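You operate a simulated robot arm through the tools that you are given. There is no shell and no other tool. Be economical: measure what you need, move in short steps, check, and stop when the job is done.

The job below is to be done with a simulated two-armed robot. You get a single attempt, and the scene is never put back.

## Task
Hold the green bottle, uncap it and soap its valve mouth.
Fine: lay the cap in the cream tray, load the brush at the soap caddy and stand it back in its tube; leave the other bottles. Set down upright: blue brush. A coat counts when it lies all over at full strength: go over it till it gets no stronger.

The check looks at the end state, three seconds after you hand in, the way a careful person would. Anything else that was tipped, shoved, dropped, spilled or broken makes it a failure. Lids that push on must go on centred and level and be pressed home; caps that screw on are set level and turned clockwise until they are tight.

## Robot
Two 7-joint arms with two-finger parallel grippers on one trunk, on a base that drives. Base frame: it is fixed to the floor where the robot stands at the start and does not move with it; the origin is under the middle of the robot, x ahead of it, y to its left, z up; the surface under the hand at the start is at about z = 800. Units: mm, degrees, N and s.
The left shoulder is at the start at [30, 119, 1110], the right one opposite. With the tool pointing down near the work surface each hand reaches from about 100 to 660 mm from the robot's upright axis, wherever it stands, measured 20 degrees to its own side. Places, roughly: soap [400, -100, 800]. Payload 3.43 kg a hand.
The TCP of each hand is the grasp point between the finger pads, 30 mm short of the fingertips. In the tool frame z runs along the fingers and y along their closing line. Largest opening 94 mm; finger width 28, thickness 10; the body of the gripper, 50 by 96 mm, starts 55 mm behind the TCP.
Orientation is that of the tool frame in the base frame, as [roll, pitch, yaw] about the fixed x, y, z axes, in that order (R = Rz(yaw) Ry(pitch) Rx(roll)). With the fingers straight down and closing along the base's y, the tool's x points along the base's -x, its y along +y and its z along -z.

## Interface
- The arms move only by the tool send_rows. It takes "left_series", "right_series" or both (then of equal length, played together; a hand with none holds still); each is a list of rows, each a list of 7 numbers: the shift along the tool's x, y, z in mm, then the turn, a rotation vector about the tool's x, y, z in degrees, then the gripper command, from -1 (shut) to 1 (fully open), values between in proportion. In form: [[dx, dy, dz, rx, ry, rz, claw], ...]. A call has 1 to 12 rows; each row is the pose to reach, as a shift and turn from the pose commanded when the call began, along the tool's axes at that moment. Each row takes 0.2 s and may step no farther than 50 mm and 8.6 degrees from the row before; otherwise, or with a gripper value out of range, the whole call is refused. A pose out of reach is approached as far as the arm can. The call stops where the force on the tool passes 40 N (or 10 N more than at its start, if that is more) or the arm is blocked; 0.2 s more then pass. The fingers move at their own pace (about 72 mm/s each) and stop on an object; they squeeze with about 38 N. The grip force told is the motor's: it shows also when the fingers shut on nothing. Time passes only in rows, and 0.2 s behind the last, so rows that repeat a pose let the fingers close. The reply holds the time, the measured pose of the TCP, the force on the tool along the base axes, the opening and the grip force, in the units named above and with some noise, with the torque about the TCP (base axes, N m) and any sound that the robot's microphone picked up.
- Cameras (640 x 400 px; columns grow to the right, rows downward): "scene" is now at [44.6, 5.1, 1813.3]; the picture's right is [0.07, -1.00, 0.00], its down [-0.79, -0.06, -0.61] and it looks along [0.61, 0.05, -0.79] (base axes); focal length 295 px, centre (320, 200). "left" rides on the left gripper at [76, -14, -102] in its tool frame; the picture's right is [0.18, 0.98, 0.00], its down [-0.75, 0.14, -0.64] and it looks along [-0.63, 0.12, 0.77] (tool axes); focal length 243 px, centre (320, 200). "right" rides on the right gripper at [76, 14, -102] in its tool frame; the picture's right is [-0.18, 0.98, 0.00], its down [-0.75, -0.14, -0.64] and it looks along [-0.63, -0.12, 0.77] (tool axes); focal length 243 px, centre (320, 200).
- camera(camera): a new picture of that camera. The clock stands still meanwhile.
- raise_lower(by): slides the trunk up (or, below 0, down) by that many mm; the arms and the scene camera ride with it, the base frame stays. It gives what a move gives, with no picture.
- drive_base(legs): drives the robot by 1 to 6 legs, each [ahead, turn to the left] in mm and degrees, along the robot's own axes; the way and the turn of a leg run together, so that a leg with both is an arc; at most 1500 mm and 180 degrees a leg. The arms and the cameras ride along, it lands a little off, and it stops where it bumps. It gives what a move gives.
- turn_head(pan, tilt): turns the head with the scene camera to pan (to the left, within 143 degrees either way) and tilt (down, from -29 to 69), counted from straight ahead of the robot. It gives what a move gives.
- measure_at(camera, pixels): for up to 12 pixels [column, row] of the newest picture of that camera ("zoom" is the newest enlarged one), the place [x, y, z] in the base frame of the surface seen there, good to about 2 mm. The clock stands still meanwhile.
- inspect(camera, box): a new picture of the part [left, top, right, bottom] of that camera's present view, enlarged. The clock stands still meanwhile.
- finish_job(): hands the job in; it is judged then, once.

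Work in short steps. Measure before you move; look again where a grasp or a placing could have gone wrong, and mend it. You have 80 turns and 62 pictures in all, those below and enlarged ones among them. Open the grippers and draw the arms clear of the work before you hand the job in, unless the task says otherwise.

The tools are called after "Call:" as name(argument=value, ...) on one line, values as JSON. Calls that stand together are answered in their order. send_rows: Moves the arms, as the interface text tells. Its arguments: {"type":"object","properties":{"left_series":{"type":"array"},"right_series":{"type":"array"}},"required":[]} The other tools are called the same way: raise_lower (by) slides the trunk up or down; drive_base (legs) drives the base; turn_head (pan, tilt) turns the head that bears the scene camera; camera (camera) takes a picture; measure_at (camera, pixels) gives the place of the surface under pixels of a picture; inspect (camera, box) takes an enlarged picture of a part of a camera's view; finish_job () hands the job in.

At the start:

```text
clock: 0.0
left_ee_pos: [349.0, 96.4, 1423.7]
left_orientation: [-180.0, 0.0, -180.0]
left_ft_force: [-0.1, -0.5, -0.4]
left_wrist_torque: [0.01, -0.02, 0.0]
left_gripper_width: 94.0
left_finger_force: 0.0
right_ee_pos: [389.9, -181.1, 1424.0]
right_orientation: [-179.9, 0.0, 179.9]
right_ft_force: [-0.1, 0.1, 0.1]
right_wrist_torque: [0.01, 0.03, -0.03]
right_gripper_width: 93.9
right_finger_force: 0.0
trunk travel left (down, up): [-375.0, 35.0]
robot x, y, heading: [-1.4, 2.0, 0.2]
head pan, tilt: [4.3, 52.5]
```

scene: 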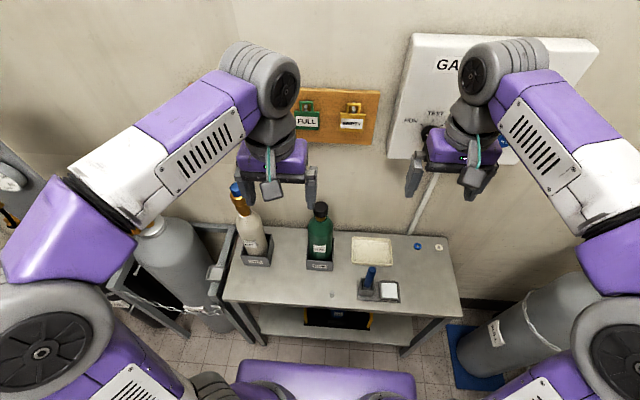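
right: 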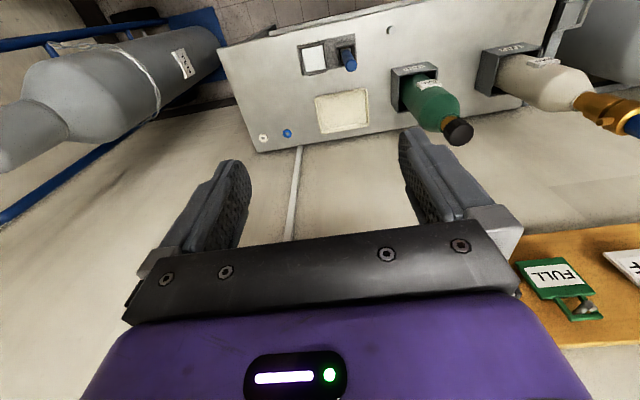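
left: 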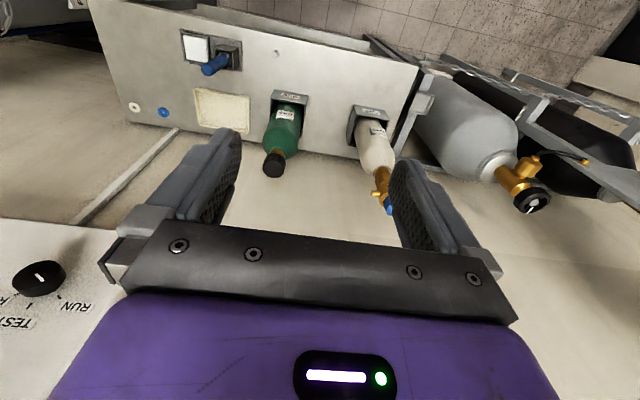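

The scene shows the bench with the green bottle at (320,240), tray at (372,250), and caddy with brush at (378,288). I enlarge that area.

Call:
inspect(camera="scene", box=[220, 180, 460, 330])

```text
2.67 times, centred on (340, 255) of scene
```

zoom: 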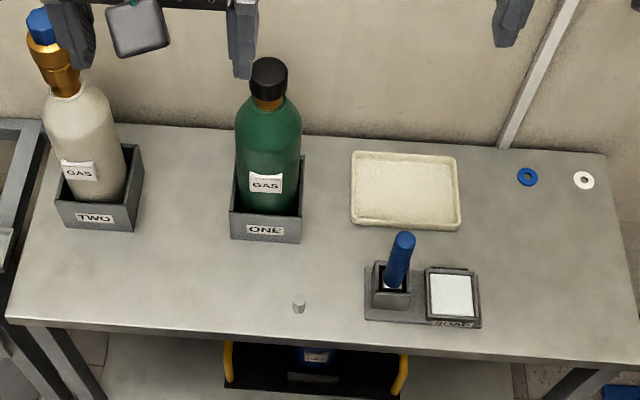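

Green bottle has a black cap at (268,75) zoom. I measure the key points.

Call:
measure_at(camera="zoom", pixels=[[268, 68], [269, 92], [268, 104], [268, 140], [300, 150], [237, 150], [266, 215], [404, 238], [396, 275], [452, 292], [405, 190], [298, 300]])

Call:
measure_at(camera="zoom", pixels=[[378, 268], [411, 270], [376, 304], [409, 306], [430, 272], [474, 314], [232, 213], [300, 216], [360, 160], [455, 222], [150, 250], [302, 160]])

```text
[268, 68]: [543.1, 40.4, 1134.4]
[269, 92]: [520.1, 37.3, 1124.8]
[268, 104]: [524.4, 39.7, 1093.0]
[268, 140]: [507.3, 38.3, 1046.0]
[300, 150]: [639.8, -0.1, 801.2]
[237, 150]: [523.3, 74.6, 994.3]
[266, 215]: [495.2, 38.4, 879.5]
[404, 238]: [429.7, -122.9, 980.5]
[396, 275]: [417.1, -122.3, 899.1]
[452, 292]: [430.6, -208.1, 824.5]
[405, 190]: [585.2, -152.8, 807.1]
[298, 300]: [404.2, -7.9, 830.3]
```

```text
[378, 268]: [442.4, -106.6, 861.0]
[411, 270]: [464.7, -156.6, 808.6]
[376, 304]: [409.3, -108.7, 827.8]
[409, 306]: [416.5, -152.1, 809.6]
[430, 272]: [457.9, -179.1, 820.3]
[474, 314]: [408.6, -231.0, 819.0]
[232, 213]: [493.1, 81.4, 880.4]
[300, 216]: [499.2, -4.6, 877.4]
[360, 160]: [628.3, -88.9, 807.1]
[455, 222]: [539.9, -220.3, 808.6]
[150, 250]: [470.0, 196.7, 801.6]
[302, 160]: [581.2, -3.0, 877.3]
```

The bottle axis is at about (540, 38), body radius about 38 and free above the holder (z 877). I swing the left hand to a forward-pointing pose in front of the bottle at z≈970.

Call:
send_rows(left_series=[[-4, -5, 38, 0, -7.5, 0, 1], [-8, -10, 76, 0, -15, 0, 1], [-12, -15, 114, 0, -22.5, 0, 1], [-16, -20, 152, 0, -30, 0, 1], [-20, -25, 190, 0, -37.5, 0, 1], [-24, -30, 228, 0, -45, 0, 1], [-28, -35, 266, 0, -52.5, 0, 1], [-32, -40, 304, 0, -60, 0, 1], [-36, -45, 342, 0, -67.5, 0, 1], [-40, -50, 380, 0, -75, 0, 1], [-44, -54, 418, 0, -82.5, 0, 1], [-46, -58, 454, 0, -90, 0, 1]])

Call:
camera(camera="left")

Call:
camera(camera="scene")

```text
clock: 2.6
left_ee_pos: [444.8, 21.8, 967.8]
left_orientation: [162.1, 89.8, 162.2]
left_ft_force: [-0.2, -0.4, 0.3]
left_wrist_torque: [-0.01, 0.0, 0.02]
left_gripper_width: 93.8
left_finger_force: 0.0
left hand out of reach, approached as far as the arm can: row 6, 7, 8, 9, 11, 12
right_ee_pos: [390.5, -180.7, 1423.4]
right_orientation: [180.0, 0.0, -180.0]
right_ft_force: [0.3, 0.3, -0.1]
right_wrist_torque: [0.04, 0.01, -0.02]
right_gripper_width: 94.1
right_finger_force: 0.1
trunk travel left (down, up): [-375.0, 35.0]
robot x, y, heading: [-1.7, -1.2, 0.1]
head pan, tilt: [4.3, 52.5]
```

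```text
57 pictures are left
```

left: 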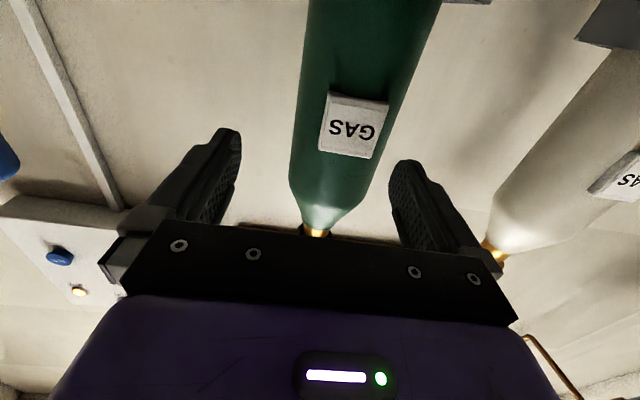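

```text
56 pictures are left
```

scene: 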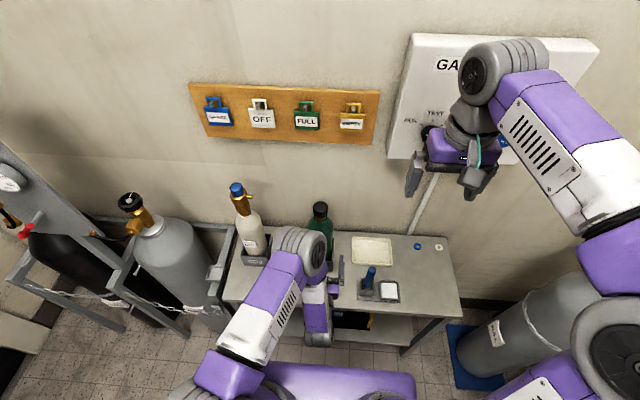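

The hand now points forward at (445, 22, 968). I measure the bottle body edges and the left wrist height.

Call:
measure_at(camera="left", pixels=[[297, 160], [384, 160], [340, 165], [292, 185], [370, 185], [330, 185], [315, 225], [305, 100], [400, 100]])

Call:
measure_at(camera="scene", pixels=[[300, 235], [318, 250], [290, 260], [315, 285], [340, 265], [320, 207], [320, 330]])

```text
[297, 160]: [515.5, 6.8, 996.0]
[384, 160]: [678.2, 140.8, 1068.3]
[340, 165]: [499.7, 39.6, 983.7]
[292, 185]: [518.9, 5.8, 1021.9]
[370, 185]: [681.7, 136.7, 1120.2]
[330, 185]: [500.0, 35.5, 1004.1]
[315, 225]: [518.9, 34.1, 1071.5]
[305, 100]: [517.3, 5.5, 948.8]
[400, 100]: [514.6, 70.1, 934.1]
```

```text
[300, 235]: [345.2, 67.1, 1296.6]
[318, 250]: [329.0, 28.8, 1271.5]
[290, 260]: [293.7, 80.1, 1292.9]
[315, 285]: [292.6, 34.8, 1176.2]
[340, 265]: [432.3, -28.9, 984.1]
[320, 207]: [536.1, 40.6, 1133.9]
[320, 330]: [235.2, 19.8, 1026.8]
```

Bottle axis ≈ (535, 38), r ≈ 36. The left elbow would crowd the right hand, so I yaw the left hand 40° to come in from the left front.

Call:
send_rows(left_series=[[0, 15, 3, 8, 0, 0, 1], [0, 30, 6, 16, 0, 0, 1], [0, 45, 9, 24, 0, 0, 1], [0, 60, 12, 32, 0, 0, 1], [0, 77, 17, 40, 0, 0, 1], [0, 77, 17, 40, 0, 0, 1]])

```text
clock: 4.2
left_ee_pos: [364.3, -121.9, 1012.7]
left_orientation: [67.3, 82.1, 37.9]
left_ft_force: [0.2, 0.8, 0.5]
left_wrist_torque: [0.01, 0.0, 0.01]
left_gripper_width: 93.9
left_finger_force: 0.1
left hand out of reach, approached as far as the arm can: row 1, 2, 3, 4, 5, 6
right_ee_pos: [388.8, -181.4, 1423.7]
right_orientation: [179.9, 0.0, -180.0]
right_ft_force: [0.4, 0.2, -0.2]
right_wrist_torque: [-0.03, -0.02, 0.0]
right_gripper_width: 94.1
right_finger_force: 0.0
trunk travel left (down, up): [-375.0, 35.0]
robot x, y, heading: [-1.1, 1.8, 0.2]
head pan, tilt: [4.3, 52.5]
stopped in row 6 (left hand): the arm was blocked; the commanded pose is now the measured one
```

The arm went to an odd pose (364, -122, 1013); I look before doing anything.

Call:
camera(camera="scene")

Call:
camera(camera="left")

```text
55 pictures are left
```

scene: 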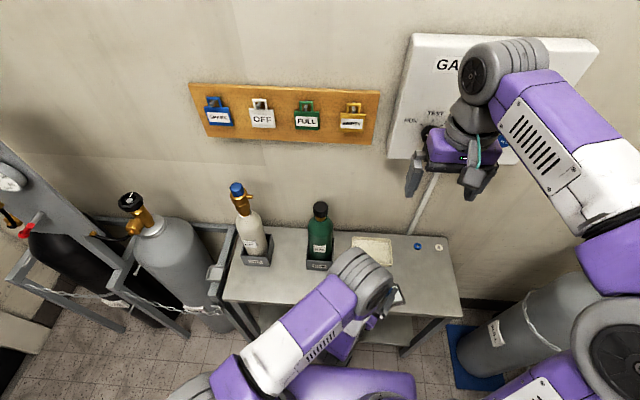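

```text
54 pictures are left
```

left: 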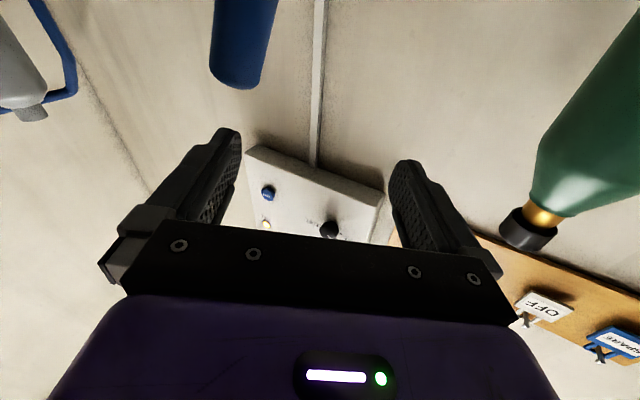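

The left hand is near the brush handle in a folded configuration, but nothing was touched. I back it out upward and leftward, rotating fingers back down.

Call:
send_rows(left_series=[[-40, 10, -10, 0, 0, 0, 1], [-80, 25, -20, 0, 8, 0, 1], [-115, 50, -30, 0, 16, 0, 1], [-145, 75, -40, 0, 24, 0, 1], [-170, 100, -50, 0, 32, 0, 1], [-195, 125, -60, 0, 40, 0, 1], [-220, 150, -70, 0, 48, 0, 1], [-245, 175, -80, 0, 56, 0, 1], [-270, 200, -90, 0, 64, 0, 1], [-290, 220, -100, 0, 72, 0, 1], [-305, 235, -110, 0, 80, 0, 1], [-315, 245, -114, 0, 88, 0, 1]])

```text
clock: 6.8
left_ee_pos: [351.1, 120.7, 1350.7]
left_orientation: [172.9, 4.8, 150.1]
left_ft_force: [0.4, 0.9, 0.7]
left_wrist_torque: [-0.02, 0.0, 0.03]
left_gripper_width: 94.1
left_finger_force: 0.0
left hand out of reach, approached as far as the arm can: row 1, 3, 4, 5, 6
right_ee_pos: [390.3, -181.3, 1424.1]
right_orientation: [180.0, 0.0, -180.0]
right_ft_force: [0.3, -0.4, -0.2]
right_wrist_torque: [-0.01, 0.01, 0.02]
right_gripper_width: 94.1
right_finger_force: 0.1
trunk travel left (down, up): [-375.0, 35.0]
robot x, y, heading: [-0.6, -2.1, -0.0]
head pan, tilt: [4.3, 52.5]
```

Now I approach again: fingers horizontal, yaw −45°, to (430, 140, 960), with a path bulging forward-left to avoid folding the arm.

Call:
send_rows(left_series=[[-7, 12, 35, 1.5, -7.1, 0.5, 1], [-14, 23, 70, 3, -14.2, 1, 1], [-20, 33, 105, 4.5, -21.3, 1.5, 1], [-26, 41, 138, 6, -28.5, 2, 1], [-30, 46, 172, 7.5, -35.6, 2.5, 1], [-33, 48, 206, 9, -42.7, 3, 1], [-34, 47, 239, 10.4, -49.8, 3.4, 1], [-34, 43, 271, 11.9, -57, 3.9, 1], [-32, 36, 304, 13.4, -64, 4.4, 1], [-30, 28, 336, 14.9, -71.2, 4.9, 1], [-28, 18, 368, 16.4, -78.3, 5.4, 1], [-26, 6, 398, 17.9, -85.4, 5.9, 1]])

Call:
camera(camera="scene")

```text
clock: 9.4
left_ee_pos: [429.1, 139.8, 959.6]
left_orientation: [85.9, 89.6, 41.0]
left_ft_force: [-0.5, -0.2, 1.2]
left_wrist_torque: [0.03, -0.07, 0.03]
left_gripper_width: 93.7
left_finger_force: 0.0
left hand out of reach, approached as far as the arm can: row 5
right_ee_pos: [389.1, -182.5, 1422.8]
right_orientation: [180.0, 0.0, 180.0]
right_ft_force: [0.4, 0.3, -0.2]
right_wrist_torque: [-0.01, 0.01, 0.04]
right_gripper_width: 94.0
right_finger_force: 0.1
trunk travel left (down, up): [-375.0, 35.0]
robot x, y, heading: [-0.4, 4.5, -0.1]
head pan, tilt: [4.3, 52.5]
```

```text
53 pictures are left
```

scene: 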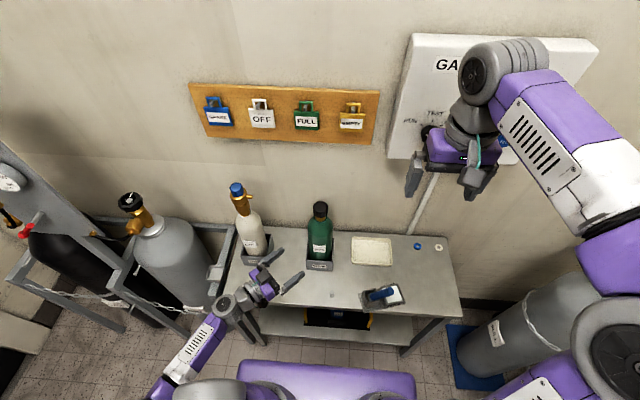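

The brush/caddy look disturbed around (382,293); I enlarge it.

Call:
inspect(camera="scene", box=[340, 260, 436, 320])

```text
6.67 times, centred on (388, 290) of scene
```

zoom: 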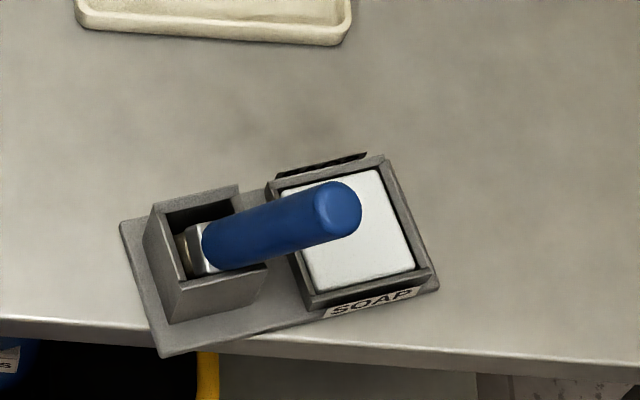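

The brush leans to the right in its tube and the caddy is turned about 15–20°. I measure its present state to mend it later.

Call:
measure_at(camera="zoom", pixels=[[340, 200], [325, 228], [270, 235], [222, 245], [190, 255], [165, 300], [160, 352], [438, 285], [125, 225], [360, 230], [390, 165], [265, 280]])

Call:
measure_at(camera="zoom", pixels=[[236, 190], [152, 208], [266, 268], [172, 315], [275, 185], [430, 270], [315, 300], [380, 170], [310, 285], [412, 262], [60, 330], [300, 350]])

```text
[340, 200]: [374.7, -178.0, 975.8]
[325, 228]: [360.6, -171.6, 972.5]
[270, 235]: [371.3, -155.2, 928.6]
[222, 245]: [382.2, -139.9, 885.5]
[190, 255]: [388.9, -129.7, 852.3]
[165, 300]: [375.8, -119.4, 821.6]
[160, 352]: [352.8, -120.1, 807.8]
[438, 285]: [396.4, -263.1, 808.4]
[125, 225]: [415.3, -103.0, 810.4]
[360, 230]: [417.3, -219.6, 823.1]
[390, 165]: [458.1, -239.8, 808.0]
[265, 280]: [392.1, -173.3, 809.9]
```

```text
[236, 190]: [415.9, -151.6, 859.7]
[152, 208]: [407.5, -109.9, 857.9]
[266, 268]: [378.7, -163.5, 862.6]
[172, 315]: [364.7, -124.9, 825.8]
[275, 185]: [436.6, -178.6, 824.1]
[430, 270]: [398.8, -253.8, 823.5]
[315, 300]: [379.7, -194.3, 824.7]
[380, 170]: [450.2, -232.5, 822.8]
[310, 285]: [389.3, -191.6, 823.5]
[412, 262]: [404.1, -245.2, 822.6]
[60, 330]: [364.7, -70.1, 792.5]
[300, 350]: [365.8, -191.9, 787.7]
```

The mishap: the caddy got nudged by the blocked move; I'll square it up with the left hand when the brush is out. Now continue: the left hand moves forward toward the bottle in two stages, first 80 mm.

Call:
send_rows(left_series=[[0, 1, 20, 0, 0, 0, 1], [0, 2, 40, 0, 0, 0, 1], [0, 3, 60, 0, 0, 0, 1], [0, 3, 80, 0, 0, 0, 1]])

Call:
camera(camera="left")

```text
clock: 10.4
left_ee_pos: [487.2, 83.8, 959.4]
left_orientation: [80.4, 89.9, 35.7]
left_ft_force: [0.2, 0.0, -0.7]
left_wrist_torque: [-0.01, 0.02, 0.01]
left_gripper_width: 93.9
left_finger_force: 0.0
right_ee_pos: [390.3, -181.2, 1424.5]
right_orientation: [179.9, 0.0, 179.9]
right_ft_force: [0.3, -0.5, 0.3]
right_wrist_torque: [-0.04, -0.01, 0.0]
right_gripper_width: 94.0
right_finger_force: 0.1
trunk travel left (down, up): [-375.0, 35.0]
robot x, y, heading: [0.7, -0.3, -0.0]
head pan, tilt: [4.3, 52.5]
```

```text
51 pictures are left
```

left: 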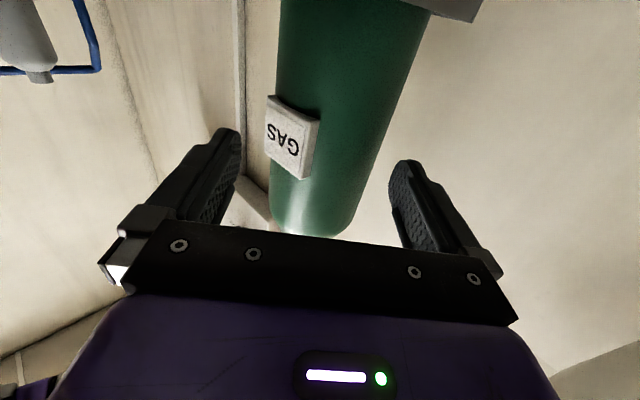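

The bottle is centred between the fingers. I advance 66 mm and close.

Call:
send_rows(left_series=[[0, 0, 22, 0, 0, 0, 1], [0, 1, 44, 0, 0, 0, 1], [0, 1, 66, 0, 0, 0, 1], [0, 1, 66, 0, 0, 0, 0.5], [0, 1, 66, 0, 0, 0, 0], [0, 1, 66, 0, 0, 0, -1], [0, 1, 66, 0, 0, 0, -1]])

Call:
camera(camera="scene")

```text
clock: 12.0
left_ee_pos: [535.9, 40.7, 960.4]
left_orientation: [48.5, 89.8, 3.8]
left_ft_force: [10.9, 12.2, 9.1]
left_wrist_torque: [0.58, -0.96, 0.28]
left_gripper_width: 82.5
left_finger_force: 38.1
right_ee_pos: [389.5, -178.7, 1423.9]
right_orientation: [180.0, 0.0, -179.9]
right_ft_force: [-0.5, 0.7, -0.3]
right_wrist_torque: [-0.02, 0.01, -0.02]
right_gripper_width: 94.2
right_finger_force: 0.1
trunk travel left (down, up): [-375.0, 35.0]
robot x, y, heading: [-0.4, -0.3, 0.1]
head pan, tilt: [4.3, 52.5]
```

```text
50 pictures are left
```

scene: 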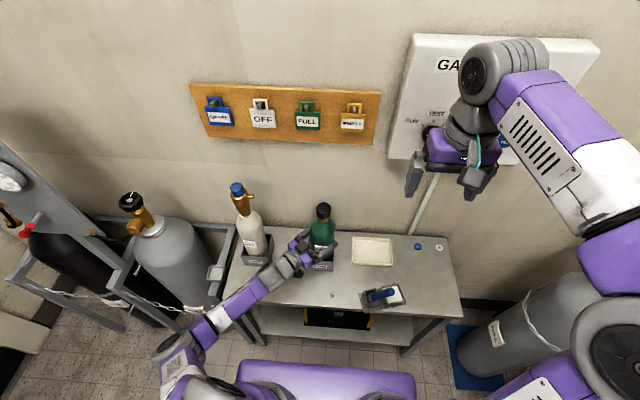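

Opening is 82.5, wider than expected (the tag may be under a finger); I look closely.

Call:
inspect(camera="scene", box=[270, 190, 390, 265])

Call:
camera(camera="left")

```text
5.33 times, centred on (330, 228) of scene
```

zoom: 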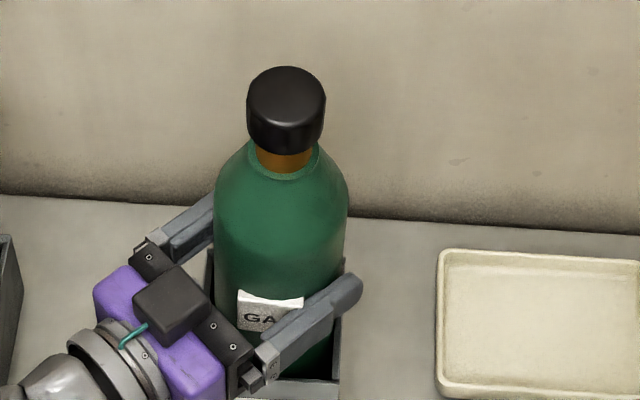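

```text
48 pictures are left
```

left: 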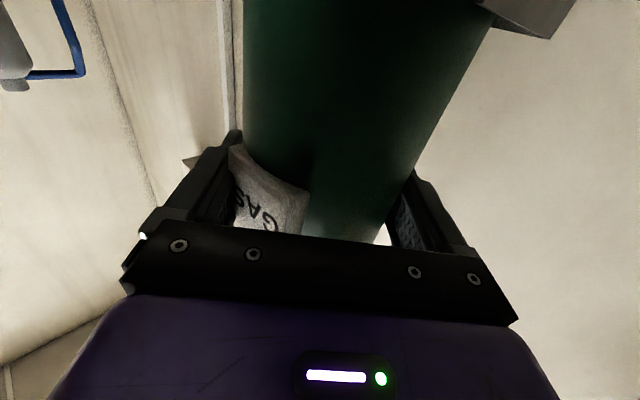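

The tag edge sits under the right finger. I measure the tag's extents so as to grip clear of it.

Call:
measure_at(camera="zoom", pixels=[[243, 297], [298, 303], [240, 326], [270, 180], [216, 210], [345, 210], [286, 85], [286, 125], [250, 110], [324, 110], [286, 160]])

```text
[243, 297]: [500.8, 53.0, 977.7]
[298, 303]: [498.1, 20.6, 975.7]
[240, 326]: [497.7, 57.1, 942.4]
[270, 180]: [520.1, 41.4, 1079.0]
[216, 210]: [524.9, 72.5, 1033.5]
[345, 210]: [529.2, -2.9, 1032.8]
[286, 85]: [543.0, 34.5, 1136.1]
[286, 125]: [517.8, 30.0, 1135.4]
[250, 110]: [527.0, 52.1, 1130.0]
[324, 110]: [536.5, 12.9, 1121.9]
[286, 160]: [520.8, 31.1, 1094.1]
```

Tag spans z 940–980. I open, rise 44 mm to z≈1004 and close again on the bare body.

Call:
send_rows(left_series=[[0, 0, 0, 0, 0, 0, 0.9], [0, 0, 0, 0, 0, 0, 1], [-15, 0, 0, 0, 0, 0, 1], [-30, 0, 0, 0, 0, 0, 1], [-44, 0, 0, 0, 0, 0, 1], [-44, 0, 0, 0, 0, 0, 1], [-44, 0, 0, 0, 0, 0, 0.5], [-44, 0, 0, 0, 0, 0, 0], [-44, 0, 0, 0, 0, 0, -1], [-44, 0, 0, 0, 0, 0, -1]])

Call:
inspect(camera="scene", box=[270, 190, 390, 265])

```text
clock: 14.2
left_ee_pos: [535.7, 39.7, 1004.6]
left_orientation: [49.2, 89.7, 4.6]
left_ft_force: [9.1, 5.1, 11.7]
left_wrist_torque: [0.4, -0.82, -0.01]
left_gripper_width: 82.2
left_finger_force: 38.3
right_ee_pos: [389.5, -179.6, 1423.8]
right_orientation: [180.0, 0.0, -179.9]
right_ft_force: [-0.5, -0.6, 0.7]
right_wrist_torque: [0.01, -0.04, 0.02]
right_gripper_width: 93.9
right_finger_force: 0.1
trunk travel left (down, up): [-375.0, 35.0]
robot x, y, heading: [1.3, -0.1, -0.3]
head pan, tilt: [4.3, 52.5]
```

```text
5.33 times, centred on (330, 228) of scene
```

zoom: 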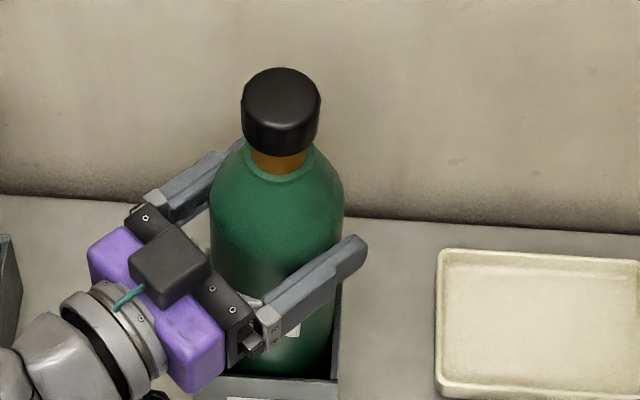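

It's held (38 N; body about 82 mm between pads). Now I measure the cap for the right hand.

Call:
measure_at(camera="zoom", pixels=[[281, 72], [281, 90], [281, 118], [246, 100], [317, 100], [281, 148], [280, 160], [248, 130], [314, 130], [265, 178], [281, 125]])

```text
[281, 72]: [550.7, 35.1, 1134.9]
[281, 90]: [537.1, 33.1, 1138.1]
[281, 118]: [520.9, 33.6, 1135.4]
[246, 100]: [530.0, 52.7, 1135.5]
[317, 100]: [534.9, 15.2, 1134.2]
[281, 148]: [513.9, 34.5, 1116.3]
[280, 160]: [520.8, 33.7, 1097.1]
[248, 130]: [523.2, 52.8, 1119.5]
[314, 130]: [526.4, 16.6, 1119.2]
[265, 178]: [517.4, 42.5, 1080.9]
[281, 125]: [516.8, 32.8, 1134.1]
```

Cap: centre (534.5, 34), top z 1136, r≈20. I bring the right hand above it, pre-turned 60° clockwise.

Call:
send_rows(right_series=[[-18, 27, 15, 0, 0, 7.5, 1], [-36, 54, 35, 0, 0, 15, 1], [-54, 81, 60, 0, 0, 22.5, 1], [-72, 107, 90, 0, 0, 30, 1], [-90, 134, 125, 0, 0, 37.5, 1], [-108, 160, 160, 0, 0, 45, 1], [-126, 187, 197, 0, 0, 52.5, 1], [-144.5, 213.6, 234, 0, 0, 60, 1], [-144.5, 213.6, 234, 0, 0, 60, 1]])

Call:
camera(camera="right")

```text
clock: 16.2
left_ee_pos: [536.1, 39.0, 1003.6]
left_orientation: [63.2, 89.7, 18.4]
left_ft_force: [8.3, 6.4, 13.7]
left_wrist_torque: [0.65, -0.68, 0.03]
left_gripper_width: 82.3
left_finger_force: 38.2
right_ee_pos: [532.1, 33.2, 1189.7]
right_orientation: [179.9, 0.0, 119.9]
right_ft_force: [0.0, -0.2, -0.1]
right_wrist_torque: [-0.02, -0.01, 0.0]
right_gripper_width: 93.9
right_finger_force: 0.0
trunk travel left (down, up): [-375.0, 35.0]
robot x, y, heading: [-2.1, -2.5, -0.0]
head pan, tilt: [4.3, 52.5]
```

```text
46 pictures are left
```

right: 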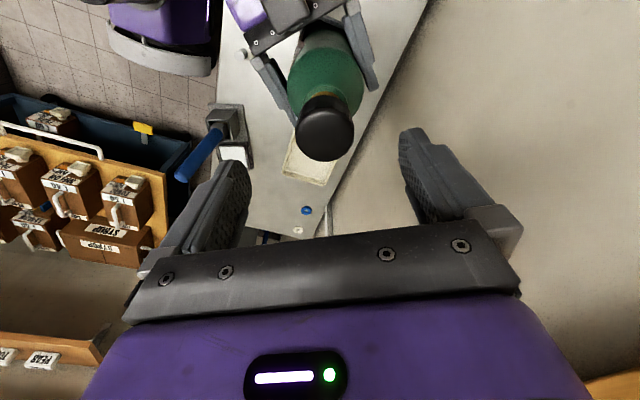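

Reach is fine. I measure the cap again in this closer view.

Call:
measure_at(camera="right", pixels=[[325, 133], [300, 135], [350, 135], [325, 155], [325, 108]])

```text
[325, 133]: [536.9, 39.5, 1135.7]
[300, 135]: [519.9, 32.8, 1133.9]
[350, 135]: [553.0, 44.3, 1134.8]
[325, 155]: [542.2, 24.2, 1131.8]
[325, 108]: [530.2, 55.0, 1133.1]
```

Cap centre ≈ (536, 37.5). I go down to TCP z≈1121 and close.

Call:
send_rows(right_series=[[1, 5, 25, 0, 0, 0, 1], [1.5, 5.5, 50, 0, 0, 0, 1], [1.5, 5.5, 69, 0, 0, 0, 1], [1.5, 5.5, 69, 0, 0, 0, 0.4], [1.5, 5.5, 69, 0, 0, 0, 0], [1.5, 5.5, 69, 0, 0, 0, -0.3], [1.5, 5.5, 69, 0, 0, 0, -1], [1.5, 5.5, 69, 0, 0, 0, -1]])

```text
clock: 18.0
left_ee_pos: [537.2, 38.8, 1004.0]
left_orientation: [46.6, 90.0, 1.9]
left_ft_force: [14.9, 8.7, 9.6]
left_wrist_torque: [0.55, -0.08, 0.02]
left_gripper_width: 82.3
left_finger_force: 38.1
right_ee_pos: [537.9, 36.8, 1121.3]
right_orientation: [-179.9, 0.1, 120.0]
right_ft_force: [-5.9, -0.4, 1.3]
right_wrist_torque: [0.01, -0.04, 0.01]
right_gripper_width: 41.0
right_finger_force: 38.2
trunk travel left (down, up): [-375.0, 35.0]
robot x, y, heading: [-0.5, 1.6, 0.1]
head pan, tilt: [4.3, 52.5]
```

Cap gripped (41 mm). I turn counter-clockwise 100°, rising slightly.

Call:
send_rows(right_series=[[0, 0, 0, 0, 0, -8.5, -1], [0, 0, 0, 0, 0, -17, -1], [0, 0, -0.2, 0, 0, -25.5, -1], [0, 0, -0.2, 0, 0, -34, -1], [0, 0, -0.3, 0, 0, -42.5, -1], [0, 0, -0.3, 0, 0, -51, -1], [0, 0, -0.4, 0, 0, -59.5, -1], [0, 0, -0.5, 0, 0, -68, -1], [0, 0, -0.5, 0, 0, -76.5, -1], [0, 0, -0.6, 0, 0, -85, -1], [0, 0, -0.6, 0, 0, -93.5, -1], [0, 0, -0.7, 0, 0, -102, -1]])

```text
clock: 20.6
left_ee_pos: [535.9, 40.2, 1003.3]
left_orientation: [29.9, 89.9, -14.9]
left_ft_force: [11.5, 16.7, 0.2]
left_wrist_torque: [-0.67, -0.01, 0.31]
left_gripper_width: 81.8
left_finger_force: 37.7
right_ee_pos: [538.9, 37.1, 1120.8]
right_orientation: [-179.9, -0.1, -137.8]
right_ft_force: [-4.7, -8.1, 4.9]
right_wrist_torque: [0.45, -0.65, 0.04]
right_gripper_width: 40.6
right_finger_force: 37.8
trunk travel left (down, up): [-375.0, 35.0]
robot x, y, heading: [1.3, -0.0, -0.2]
head pan, tilt: [4.3, 52.5]
```

It turned freely, yaw now −138. I keep turning as far as the wrist allows.

Call:
send_rows(right_series=[[0, 0, -0.1, 0, 0, -8.5, -1], [0, 0, -0.2, 0, 0, -17, -1], [0, 0, -0.3, 0, 0, -25.5, -1], [0, 0, -0.4, 0, 0, -34, -1], [0, 0, -0.5, 0, 0, -42.5, -1], [0, 0, -0.6, 0, 0, -51, -1], [0, 0, -0.7, 0, 0, -59.5, -1], [0, 0, -0.8, 0, 0, -68, -1], [0, 0, -0.9, 0, 0, -76.5, -1], [0, 0, -1, 0, 0, -85, -1], [0, 0, -1, 0, 0, -93.5, -1], [0, 0, -1, 0, 0, -102, -1]])

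Call:
inspect(camera="scene", box=[270, 175, 390, 250])

```text
clock: 23.2
left_ee_pos: [535.6, 40.6, 1003.0]
left_orientation: [-105.8, 90.0, -150.6]
left_ft_force: [9.9, 19.4, 0.5]
left_wrist_torque: [-0.44, 0.22, 0.24]
left_gripper_width: 81.7
left_finger_force: 38.5
right_ee_pos: [537.9, 36.8, 1121.7]
right_orientation: [179.8, -0.1, -36.0]
right_ft_force: [-5.7, -9.7, 5.4]
right_wrist_torque: [-0.02, -0.28, -0.01]
right_gripper_width: 40.5
right_finger_force: 37.7
trunk travel left (down, up): [-375.0, 35.0]
robot x, y, heading: [-1.2, 3.5, 0.0]
head pan, tilt: [4.3, 52.5]
```

```text
5.33 times, centred on (330, 212) of scene
```

zoom: 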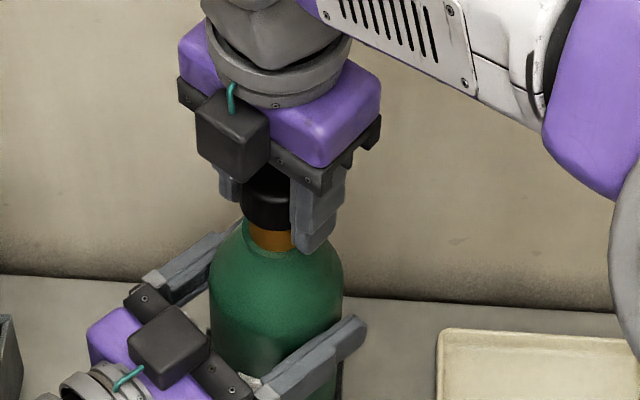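

204° done. I try another 100° while lifting 1 mm, watching the forces.

Call:
send_rows(right_series=[[0, 0, -0.1, 0, 0, -8.5, -1], [0, 0, -0.2, 0, 0, -17, -1], [0, 0, -0.3, 0, 0, -25.5, -1], [0, 0, -0.4, 0, 0, -34, -1], [0, 0, -0.5, 0, 0, -42.5, -1], [0, 0, -0.6, 0, 0, -51, -1], [0, 0, -0.7, 0, 0, -59.5, -1], [0, 0, -0.8, 0, 0, -68, -1], [0, 0, -0.9, 0, 0, -76.5, -1], [0, 0, -1, 0, 0, -85, -1], [0, 0, -1, 0, 0, -93.5, -1], [0, 0, -1, 0, 0, -102, -1]])

```text
clock: 25.4
left_ee_pos: [534.5, 38.9, 1003.0]
left_orientation: [84.6, 89.6, 39.9]
left_ft_force: [0.7, 1.2, 1.0]
left_wrist_torque: [-0.35, -0.13, 0.12]
left_gripper_width: 81.9
left_finger_force: 38.2
right_ee_pos: [538.3, 33.3, 1116.1]
right_orientation: [179.3, 1.2, 47.7]
right_ft_force: [-0.2, 1.5, 3.8]
right_wrist_torque: [0.06, -0.02, -0.05]
right_gripper_width: 40.9
right_finger_force: 37.6
right hand out of reach, approached as far as the arm can: row 11
trunk travel left (down, up): [-375.0, 35.0]
robot x, y, heading: [-0.5, -2.2, -0.0]
head pan, tilt: [4.3, 52.5]
stopped in row 11 (right hand): the force on the tool passed its limit at 90 N (the readings are from after the stop); the commanded pose is now the measured one
```

The wrist reached its limit after about 288°; forces relaxed. I test by lifting gently.

Call:
send_rows(right_series=[[0, 0, -2, 0, 0, 0, -1], [0, 0, -4, 0, 0, 0, -1], [0, 0, -6, 0, 0, 0, -1], [0, 0, -8, 0, 0, 0, -1]])

Call:
inspect(camera="scene", box=[270, 175, 390, 250])

```text
clock: 26.4
left_ee_pos: [535.8, 39.4, 1003.7]
left_orientation: [85.0, 89.7, 40.1]
left_ft_force: [-0.6, 5.2, 6.5]
left_wrist_torque: [-0.16, 0.14, 0.0]
left_gripper_width: 81.6
left_finger_force: 37.6
right_ee_pos: [540.4, 33.2, 1124.5]
right_orientation: [179.2, 1.4, 47.6]
right_ft_force: [-0.1, -0.7, -1.1]
right_wrist_torque: [0.01, 0.03, 0.01]
right_gripper_width: 40.6
right_finger_force: 37.8
trunk travel left (down, up): [-375.0, 35.0]
robot x, y, heading: [3.3, 1.0, 0.1]
head pan, tilt: [4.3, 52.5]
```

```text
5.33 times, centred on (330, 212) of scene
```

zoom: 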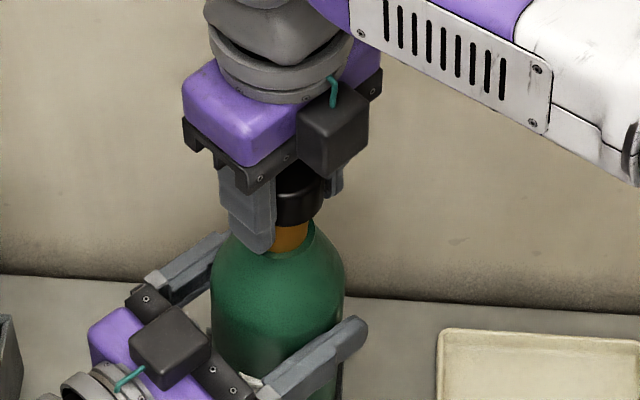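

No resistance. I lift another 24 mm and look.

Call:
send_rows(right_series=[[0, 0, -6, 0, 0, 0, -1], [0, 0, -12, 0, 0, 0, -1], [0, 0, -18, 0, 0, 0, -1], [0, 0, -26, 0, 0, 0, -1]])

Call:
inspect(camera="scene", box=[270, 175, 390, 250])

```text
clock: 27.4
left_ee_pos: [535.7, 38.7, 1003.0]
left_orientation: [83.6, 89.7, 38.8]
left_ft_force: [1.2, 8.4, 7.3]
left_wrist_torque: [-0.11, -0.06, 0.05]
left_gripper_width: 81.6
left_finger_force: 37.9
right_ee_pos: [538.6, 34.2, 1148.9]
right_orientation: [179.3, 1.4, 47.7]
right_ft_force: [0.4, -0.1, -0.6]
right_wrist_torque: [0.0, 0.0, -0.01]
right_gripper_width: 40.7
right_finger_force: 38.0
trunk travel left (down, up): [-375.0, 35.0]
robot x, y, heading: [-0.2, 0.2, 0.0]
head pan, tilt: [4.3, 52.5]
```

```text
5.33 times, centred on (330, 212) of scene
```

zoom: 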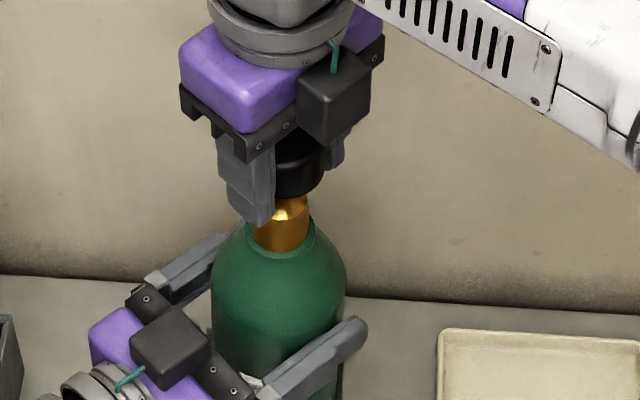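

The cap is free and the valve mouth shows. The fingertips protrude below the cap, so I'll rest it back loosely and regrip with the tips for a gentle placing; first I measure.

Call:
measure_at(camera="zoom", pixels=[[296, 190], [300, 170], [305, 195], [290, 203], [293, 214], [285, 240], [262, 217], [318, 180], [275, 256]])

```text
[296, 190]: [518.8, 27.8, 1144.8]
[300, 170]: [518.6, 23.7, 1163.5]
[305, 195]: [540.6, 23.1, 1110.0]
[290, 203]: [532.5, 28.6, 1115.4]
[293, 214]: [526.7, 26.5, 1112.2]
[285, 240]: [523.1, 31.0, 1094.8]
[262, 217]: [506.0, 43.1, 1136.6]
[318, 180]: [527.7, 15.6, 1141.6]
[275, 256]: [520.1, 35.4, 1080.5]
```

Cap bottom is about 11 mm below the TCP while the tips are 30 below. I lower it loosely over the valve, open, rise 17 mm, and regrip.

Call:
send_rows(right_series=[[0, 0, 10, 0, 0, 0, -1], [0, 0, 20, 0, 0, 0, -1], [0, 0, 26, 0, 0, 0, -1], [0, 0, 29, 0, 0, 0, -1], [0, 0, 31, 0, 0, 0, -1], [0, 0, 31, 0, 0, 0, 0.1], [0, 0, 31, 0, 0, 0, 0.1], [0, 0, 22, 0, 0, 0, 0.1], [0, 0, 15, 0, 0, 0, 0.1], [0, 0, 15, 0, 0, 0, 0.1]])

Call:
inspect(camera="scene", box=[270, 175, 390, 250])

```text
clock: 29.6
left_ee_pos: [535.9, 40.5, 1004.6]
left_orientation: [84.0, 89.7, 39.1]
left_ft_force: [2.6, 9.3, 9.3]
left_wrist_torque: [0.37, -0.52, 0.12]
left_gripper_width: 81.8
left_finger_force: 37.9
right_ee_pos: [539.2, 34.9, 1135.0]
right_orientation: [179.1, 1.4, 47.6]
right_ft_force: [0.2, 0.0, 0.8]
right_wrist_torque: [-0.02, 0.0, 0.0]
right_gripper_width: 51.7
right_finger_force: 0.0
trunk travel left (down, up): [-375.0, 35.0]
robot x, y, heading: [-3.1, 2.4, 0.2]
head pan, tilt: [4.3, 52.5]
```

```text
5.33 times, centred on (330, 212) of scene
```

zoom: 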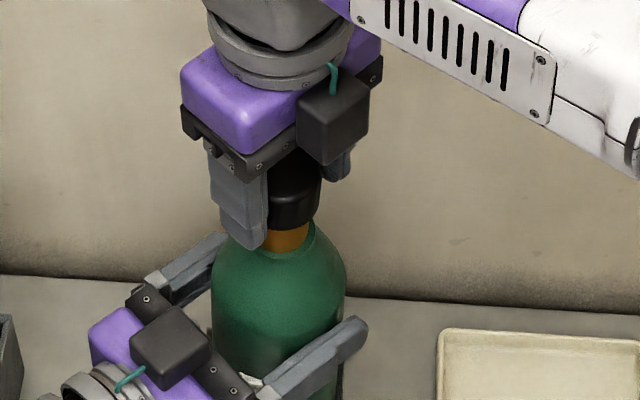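

The cap rests level on the valve. I close with the tips and lift.

Call:
send_rows(right_series=[[0, 0, 0, 0, 0, 0, -0.2], [0, 0, 0, 0, 0, 0, -1], [0, 0, 0, 0, 0, 0, -1], [0, 0, -8, 0, 0, 0, -1], [0, 0, -20, 0, 0, 0, -1], [0, 0, -35, 0, 0, 0, -1], [0, 0, -55, 0, 0, 0, -1]])

Call:
inspect(camera="scene", box=[270, 165, 390, 240])

```text
clock: 31.2
left_ee_pos: [536.2, 39.7, 1002.0]
left_orientation: [123.1, 89.8, 78.4]
left_ft_force: [1.1, 7.6, 10.1]
left_wrist_torque: [0.21, -0.25, 0.14]
left_gripper_width: 81.8
left_finger_force: 38.4
right_ee_pos: [537.5, 34.4, 1192.1]
right_orientation: [178.9, 1.2, 47.5]
right_ft_force: [0.3, 0.6, 0.3]
right_wrist_torque: [0.02, 0.01, 0.01]
right_gripper_width: 0.2
right_finger_force: 32.8
trunk travel left (down, up): [-375.0, 35.0]
robot x, y, heading: [-1.9, 2.8, 0.0]
head pan, tilt: [4.3, 52.5]
```

```text
5.33 times, centred on (330, 202) of scene
```

zoom: 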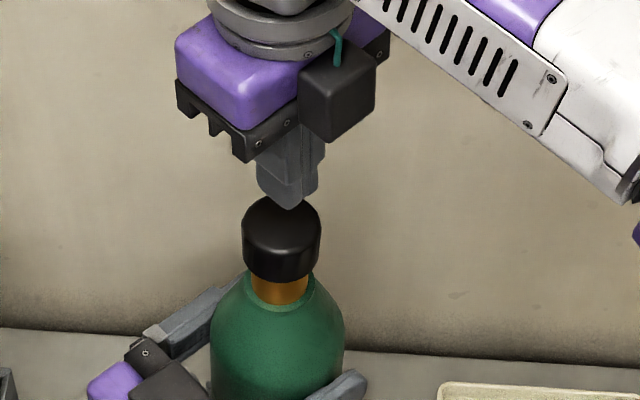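

The tips slipped off—cap is still seated. I measure it and unwind the wrist with the fingers opening above.

Call:
measure_at(camera="zoom", pixels=[[282, 220], [281, 246], [281, 268], [244, 240], [319, 240], [281, 283], [282, 200]])

Call:
send_rows(right_series=[[0, 0, 0, 0, 0, 8.5, 0.3], [0, 0, 0, 0, 0, 17, 0.3], [0, 0, 0, 0, 0, 25.5, 0.3], [0, 0, 0, 0, 0, 34, 0.3], [0, 0, 0, 0, 0, 42.5, 0.3], [0, 0, 0, 0, 0, 51, 0.3], [0, 0, 0, 0, 0, 59.5, 0.3], [0, 0, 0, 0, 0, 68, 0.3], [0, 0, 0, 0, 0, 76.5, 0.3], [0, 0, 0, 0, 0, 85, 0.3], [0, 0, 0, 0, 0, 93.5, 0.3], [0, 0, 0, 0, 0, 102, 0.3]])

```text
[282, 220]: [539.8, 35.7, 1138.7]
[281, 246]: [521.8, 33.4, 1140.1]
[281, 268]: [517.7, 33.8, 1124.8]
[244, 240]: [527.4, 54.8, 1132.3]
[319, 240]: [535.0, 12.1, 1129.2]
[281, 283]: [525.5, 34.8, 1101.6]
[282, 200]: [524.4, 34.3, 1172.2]
```

```text
clock: 33.8
left_ee_pos: [535.9, 39.0, 1002.2]
left_orientation: [98.2, 89.8, 53.3]
left_ft_force: [-1.0, 7.1, 1.1]
left_wrist_torque: [0.43, 0.1, 0.01]
left_gripper_width: 81.9
left_finger_force: 37.9
right_ee_pos: [539.1, 35.3, 1189.7]
right_orientation: [178.7, -1.0, -54.5]
right_ft_force: [-0.2, 0.0, -0.2]
right_wrist_torque: [0.02, 0.0, 0.02]
right_gripper_width: 61.1
right_finger_force: 0.0
trunk travel left (down, up): [-375.0, 35.0]
robot x, y, heading: [-0.8, 2.0, 0.0]
head pan, tilt: [4.3, 52.5]
```

Cap sits at top z≈1138. I turn another 50° back, go down to TCP z≈1128 and grip, then turn 25° and lift slowly.

Call:
send_rows(right_series=[[0, 0, 8, 1.3, -1, 8, 0.3], [0, 0, 16, 1.3, -1, 16, 0.3], [0, 0, 26, 1.3, -1, 24, 0.3], [0, 0, 36, 1.3, -1, 32, 0.3], [0, 0, 48, 1.3, -1, 40, 0.3], [0, 0, 62, 1.3, -1, 48, 0.3], [0, 0, 62, 1.3, -1, 48, -0.2], [0, 0, 62, 1.3, -1, 48, -1], [0, 0, 62, 1.3, -1, 48, -1], [0, 0, 62, 1.3, -1, 48, -1]])

Call:
send_rows(right_series=[[0, 0, 0, 0, 0, -8, -1], [0, 0, -0.5, 0, 0, -16, -1], [0, 0, -1, 0, 0, -24, -1], [0, 0, -1, 0, 0, -32, -1], [0, 0, -1, 0, 0, -40, -1], [0, 0, -1, 0, 0, -48, -1], [0, 0, -3, 0, 0, -48, -1], [0, 0, -7, 0, 0, -48, -1], [0, 0, -15, 0, 0, -48, -1], [0, 0, -25, 0, 0, -48, -1], [0, 0, -45, 0, 0, -48, -1]])

```text
clock: 36.0
left_ee_pos: [537.0, 39.0, 1002.2]
left_orientation: [96.9, 89.7, 51.9]
left_ft_force: [-3.0, 7.0, -0.2]
left_wrist_torque: [-0.04, -0.17, -0.08]
left_gripper_width: 81.7
left_finger_force: 38.5
right_ee_pos: [537.4, 32.6, 1126.5]
right_orientation: [-179.3, -0.1, -102.3]
right_ft_force: [0.3, -0.9, -0.5]
right_wrist_torque: [0.1, 0.48, 0.03]
right_gripper_width: 41.1
right_finger_force: 38.4
trunk travel left (down, up): [-375.0, 35.0]
robot x, y, heading: [3.6, 2.7, 0.1]
head pan, tilt: [4.3, 52.5]
```

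```text
clock: 38.4
left_ee_pos: [539.2, 37.3, 1003.9]
left_orientation: [85.4, 89.7, 40.7]
left_ft_force: [-2.1, 0.7, 17.1]
left_wrist_torque: [0.83, -0.33, 0.03]
left_gripper_width: 82.8
left_finger_force: 37.7
right_ee_pos: [536.6, 33.9, 1166.9]
right_orientation: [179.8, -0.3, -54.1]
right_ft_force: [1.7, 4.9, -33.1]
right_wrist_torque: [0.31, 0.06, 0.0]
right_gripper_width: 40.9
right_finger_force: 37.9
trunk travel left (down, up): [-375.0, 35.0]
robot x, y, heading: [1.2, -4.6, 0.1]
head pan, tilt: [4.3, 52.5]
```

A −33 N pull on the right: the cap may have re-engaged and be lifting the bottle. I look.

Call:
inspect(camera="scene", box=[260, 170, 388, 250])

```text
5.00 times, centred on (324, 210) of scene
```

zoom: 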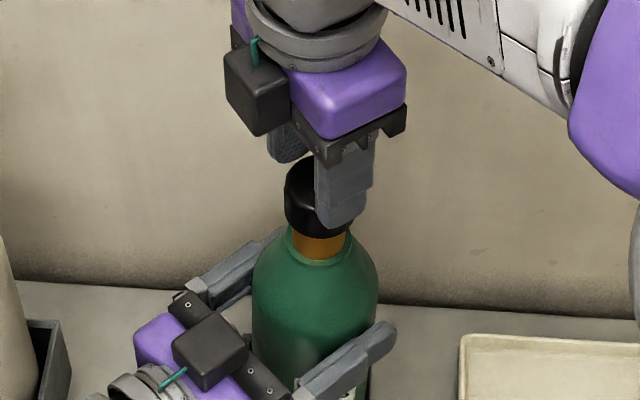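

The bottle rose with the cap (still within its holder). I lower it straight back by the same way.

Call:
send_rows(right_series=[[0, 0, 8, 0, 0, 0, -1], [0, 0, 16, 0, 0, 0, -1], [0, 0, 24, 0, 0, 0, -1], [0, 0, 32, 0, 0, 0, -1], [0, 0, 38, 0, 0, 0, -1], [0, 0, 42, 0, 0, 0, -1], [0, 0, 44, 0, 0, 0, -1]])

Call:
inspect(camera="scene", box=[260, 190, 388, 270])

```text
clock: 39.4
left_ee_pos: [536.0, 40.3, 1001.2]
left_orientation: [115.5, 89.6, 71.1]
left_ft_force: [-3.3, 4.5, 5.8]
left_wrist_torque: [0.09, 0.43, -0.14]
left_gripper_width: 82.0
left_finger_force: 38.5
right_ee_pos: [538.6, 36.0, 1149.5]
right_orientation: [-178.8, -0.8, -54.3]
right_ft_force: [-1.3, 0.0, 10.0]
right_wrist_torque: [-0.42, 0.55, 0.0]
right_gripper_width: 41.3
right_finger_force: 38.5
trunk travel left (down, up): [-375.0, 35.0]
robot x, y, heading: [0.4, -1.3, 0.2]
head pan, tilt: [4.3, 52.5]
stopped in row 4 (right hand): the force on the tool passed its limit at 47 N (the readings are from after the stop); the commanded pose is now the measured one
```

```text
5.00 times, centred on (324, 230) of scene
```

zoom: 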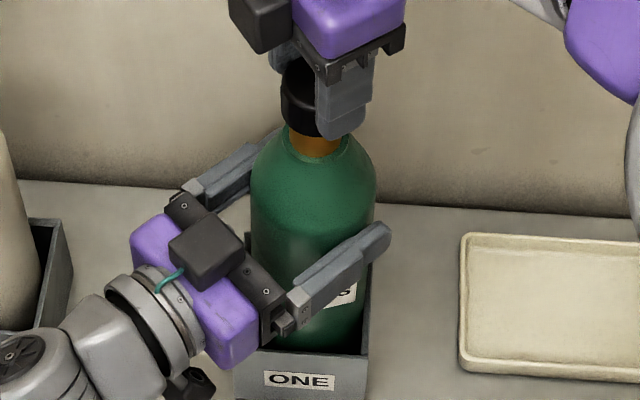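

It stopped at 47 N; I measure the cap height to see whether the bottle is down.

Call:
measure_at(camera="zoom", pixels=[[300, 75], [298, 90], [298, 125], [318, 160], [255, 175], [375, 175], [345, 290]])

```text
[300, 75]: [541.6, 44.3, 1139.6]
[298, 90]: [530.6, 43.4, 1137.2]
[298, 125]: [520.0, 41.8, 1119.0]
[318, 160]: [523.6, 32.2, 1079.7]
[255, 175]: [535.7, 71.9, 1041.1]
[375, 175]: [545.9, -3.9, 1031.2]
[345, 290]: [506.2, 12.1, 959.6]
```

The bottle is fully down again (neck base z 1080). I open, rise clear and unwind the wrist for another full unscrewing.

Call:
send_rows(right_series=[[0, 0, 0, 0, 0, 0, 0.3], [0, 0, 0, 0, 0, 0, 0.3], [0, 0, -15, -0.6, -0.4, 8.5, 0.3], [0, 0, -30, -1.2, -0.8, 17, 0.3], [0, 0, -40, -1.2, -0.8, 25.5, 0.3], [0, 0, -40, -1.2, -0.8, 34, 0.3], [0, 0, -40, -1.2, -0.8, 42.5, 0.3], [0, 0, -40, -1.2, -0.8, 51, 0.3], [0, 0, -40, -1.2, -0.8, 59.5, 0.3], [0, 0, -40, -1.2, -0.8, 68, 0.3], [0, 0, -40, -1.2, -0.8, 76.5, 0.3], [0, 0, -40, -1.2, -0.8, 85, 0.3]])

Call:
send_rows(right_series=[[0, 0, 0, 0, 0, 8.5, 0.3], [0, 0, 0, 0, 0, 17, 0.3], [0, 0, 0, 0, 0, 25.5, 0.3], [0, 0, 0, 0, 0, 34, 0.3], [0, 0, 0, 0, 0, 42.5, 0.3], [0, 0, 0, 0, 0, 51, 0.3], [0, 0, 0, 0, 0, 59.5, 0.3], [0, 0, 0, 0, 0, 68, 0.3], [0, 0, 0, 0, 0, 76.5, 0.3], [0, 0, 0, 0, 0, 85, 0.3], [0, 0, 0, 0, 0, 93.5, 0.3], [0, 0, 0, 0, 0, 100, 0.3]])

Call:
camera(camera="right")

```text
clock: 42.0
left_ee_pos: [536.1, 42.7, 1002.2]
left_orientation: [114.4, 89.5, 70.0]
left_ft_force: [2.2, 7.3, 16.2]
left_wrist_torque: [-0.14, -0.25, 0.08]
left_gripper_width: 81.9
left_finger_force: 38.1
right_ee_pos: [538.7, 34.5, 1187.4]
right_orientation: [179.6, 0.8, -139.5]
right_ft_force: [-0.3, -0.1, 0.5]
right_wrist_torque: [0.02, 0.04, -0.01]
right_gripper_width: 61.2
right_finger_force: 0.0
trunk travel left (down, up): [-375.0, 35.0]
robot x, y, heading: [-0.5, 2.2, -0.0]
head pan, tilt: [4.3, 52.5]
```

```text
clock: 44.6
left_ee_pos: [536.2, 40.8, 1001.2]
left_orientation: [115.7, 89.5, 71.1]
left_ft_force: [1.3, 6.9, 15.9]
left_wrist_torque: [-0.02, -0.13, 0.06]
left_gripper_width: 81.5
left_finger_force: 38.5
right_ee_pos: [537.8, 34.2, 1187.4]
right_orientation: [179.3, -0.5, 120.6]
right_ft_force: [0.7, -0.1, -0.5]
right_wrist_torque: [-0.03, -0.02, 0.02]
right_gripper_width: 61.1
right_finger_force: 0.1
trunk travel left (down, up): [-375.0, 35.0]
robot x, y, heading: [2.9, -0.5, 0.1]
head pan, tilt: [4.3, 52.5]
```

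```text
38 pictures are left
```

right: 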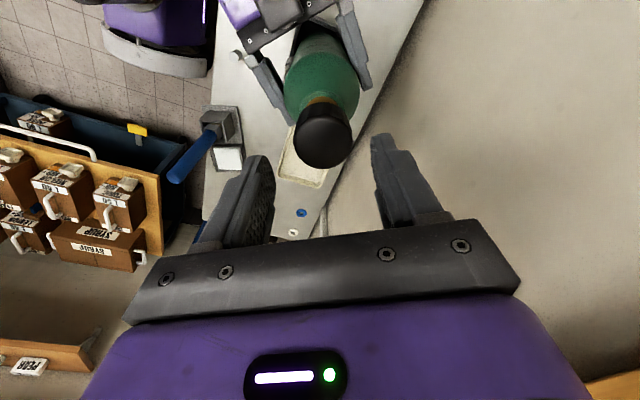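

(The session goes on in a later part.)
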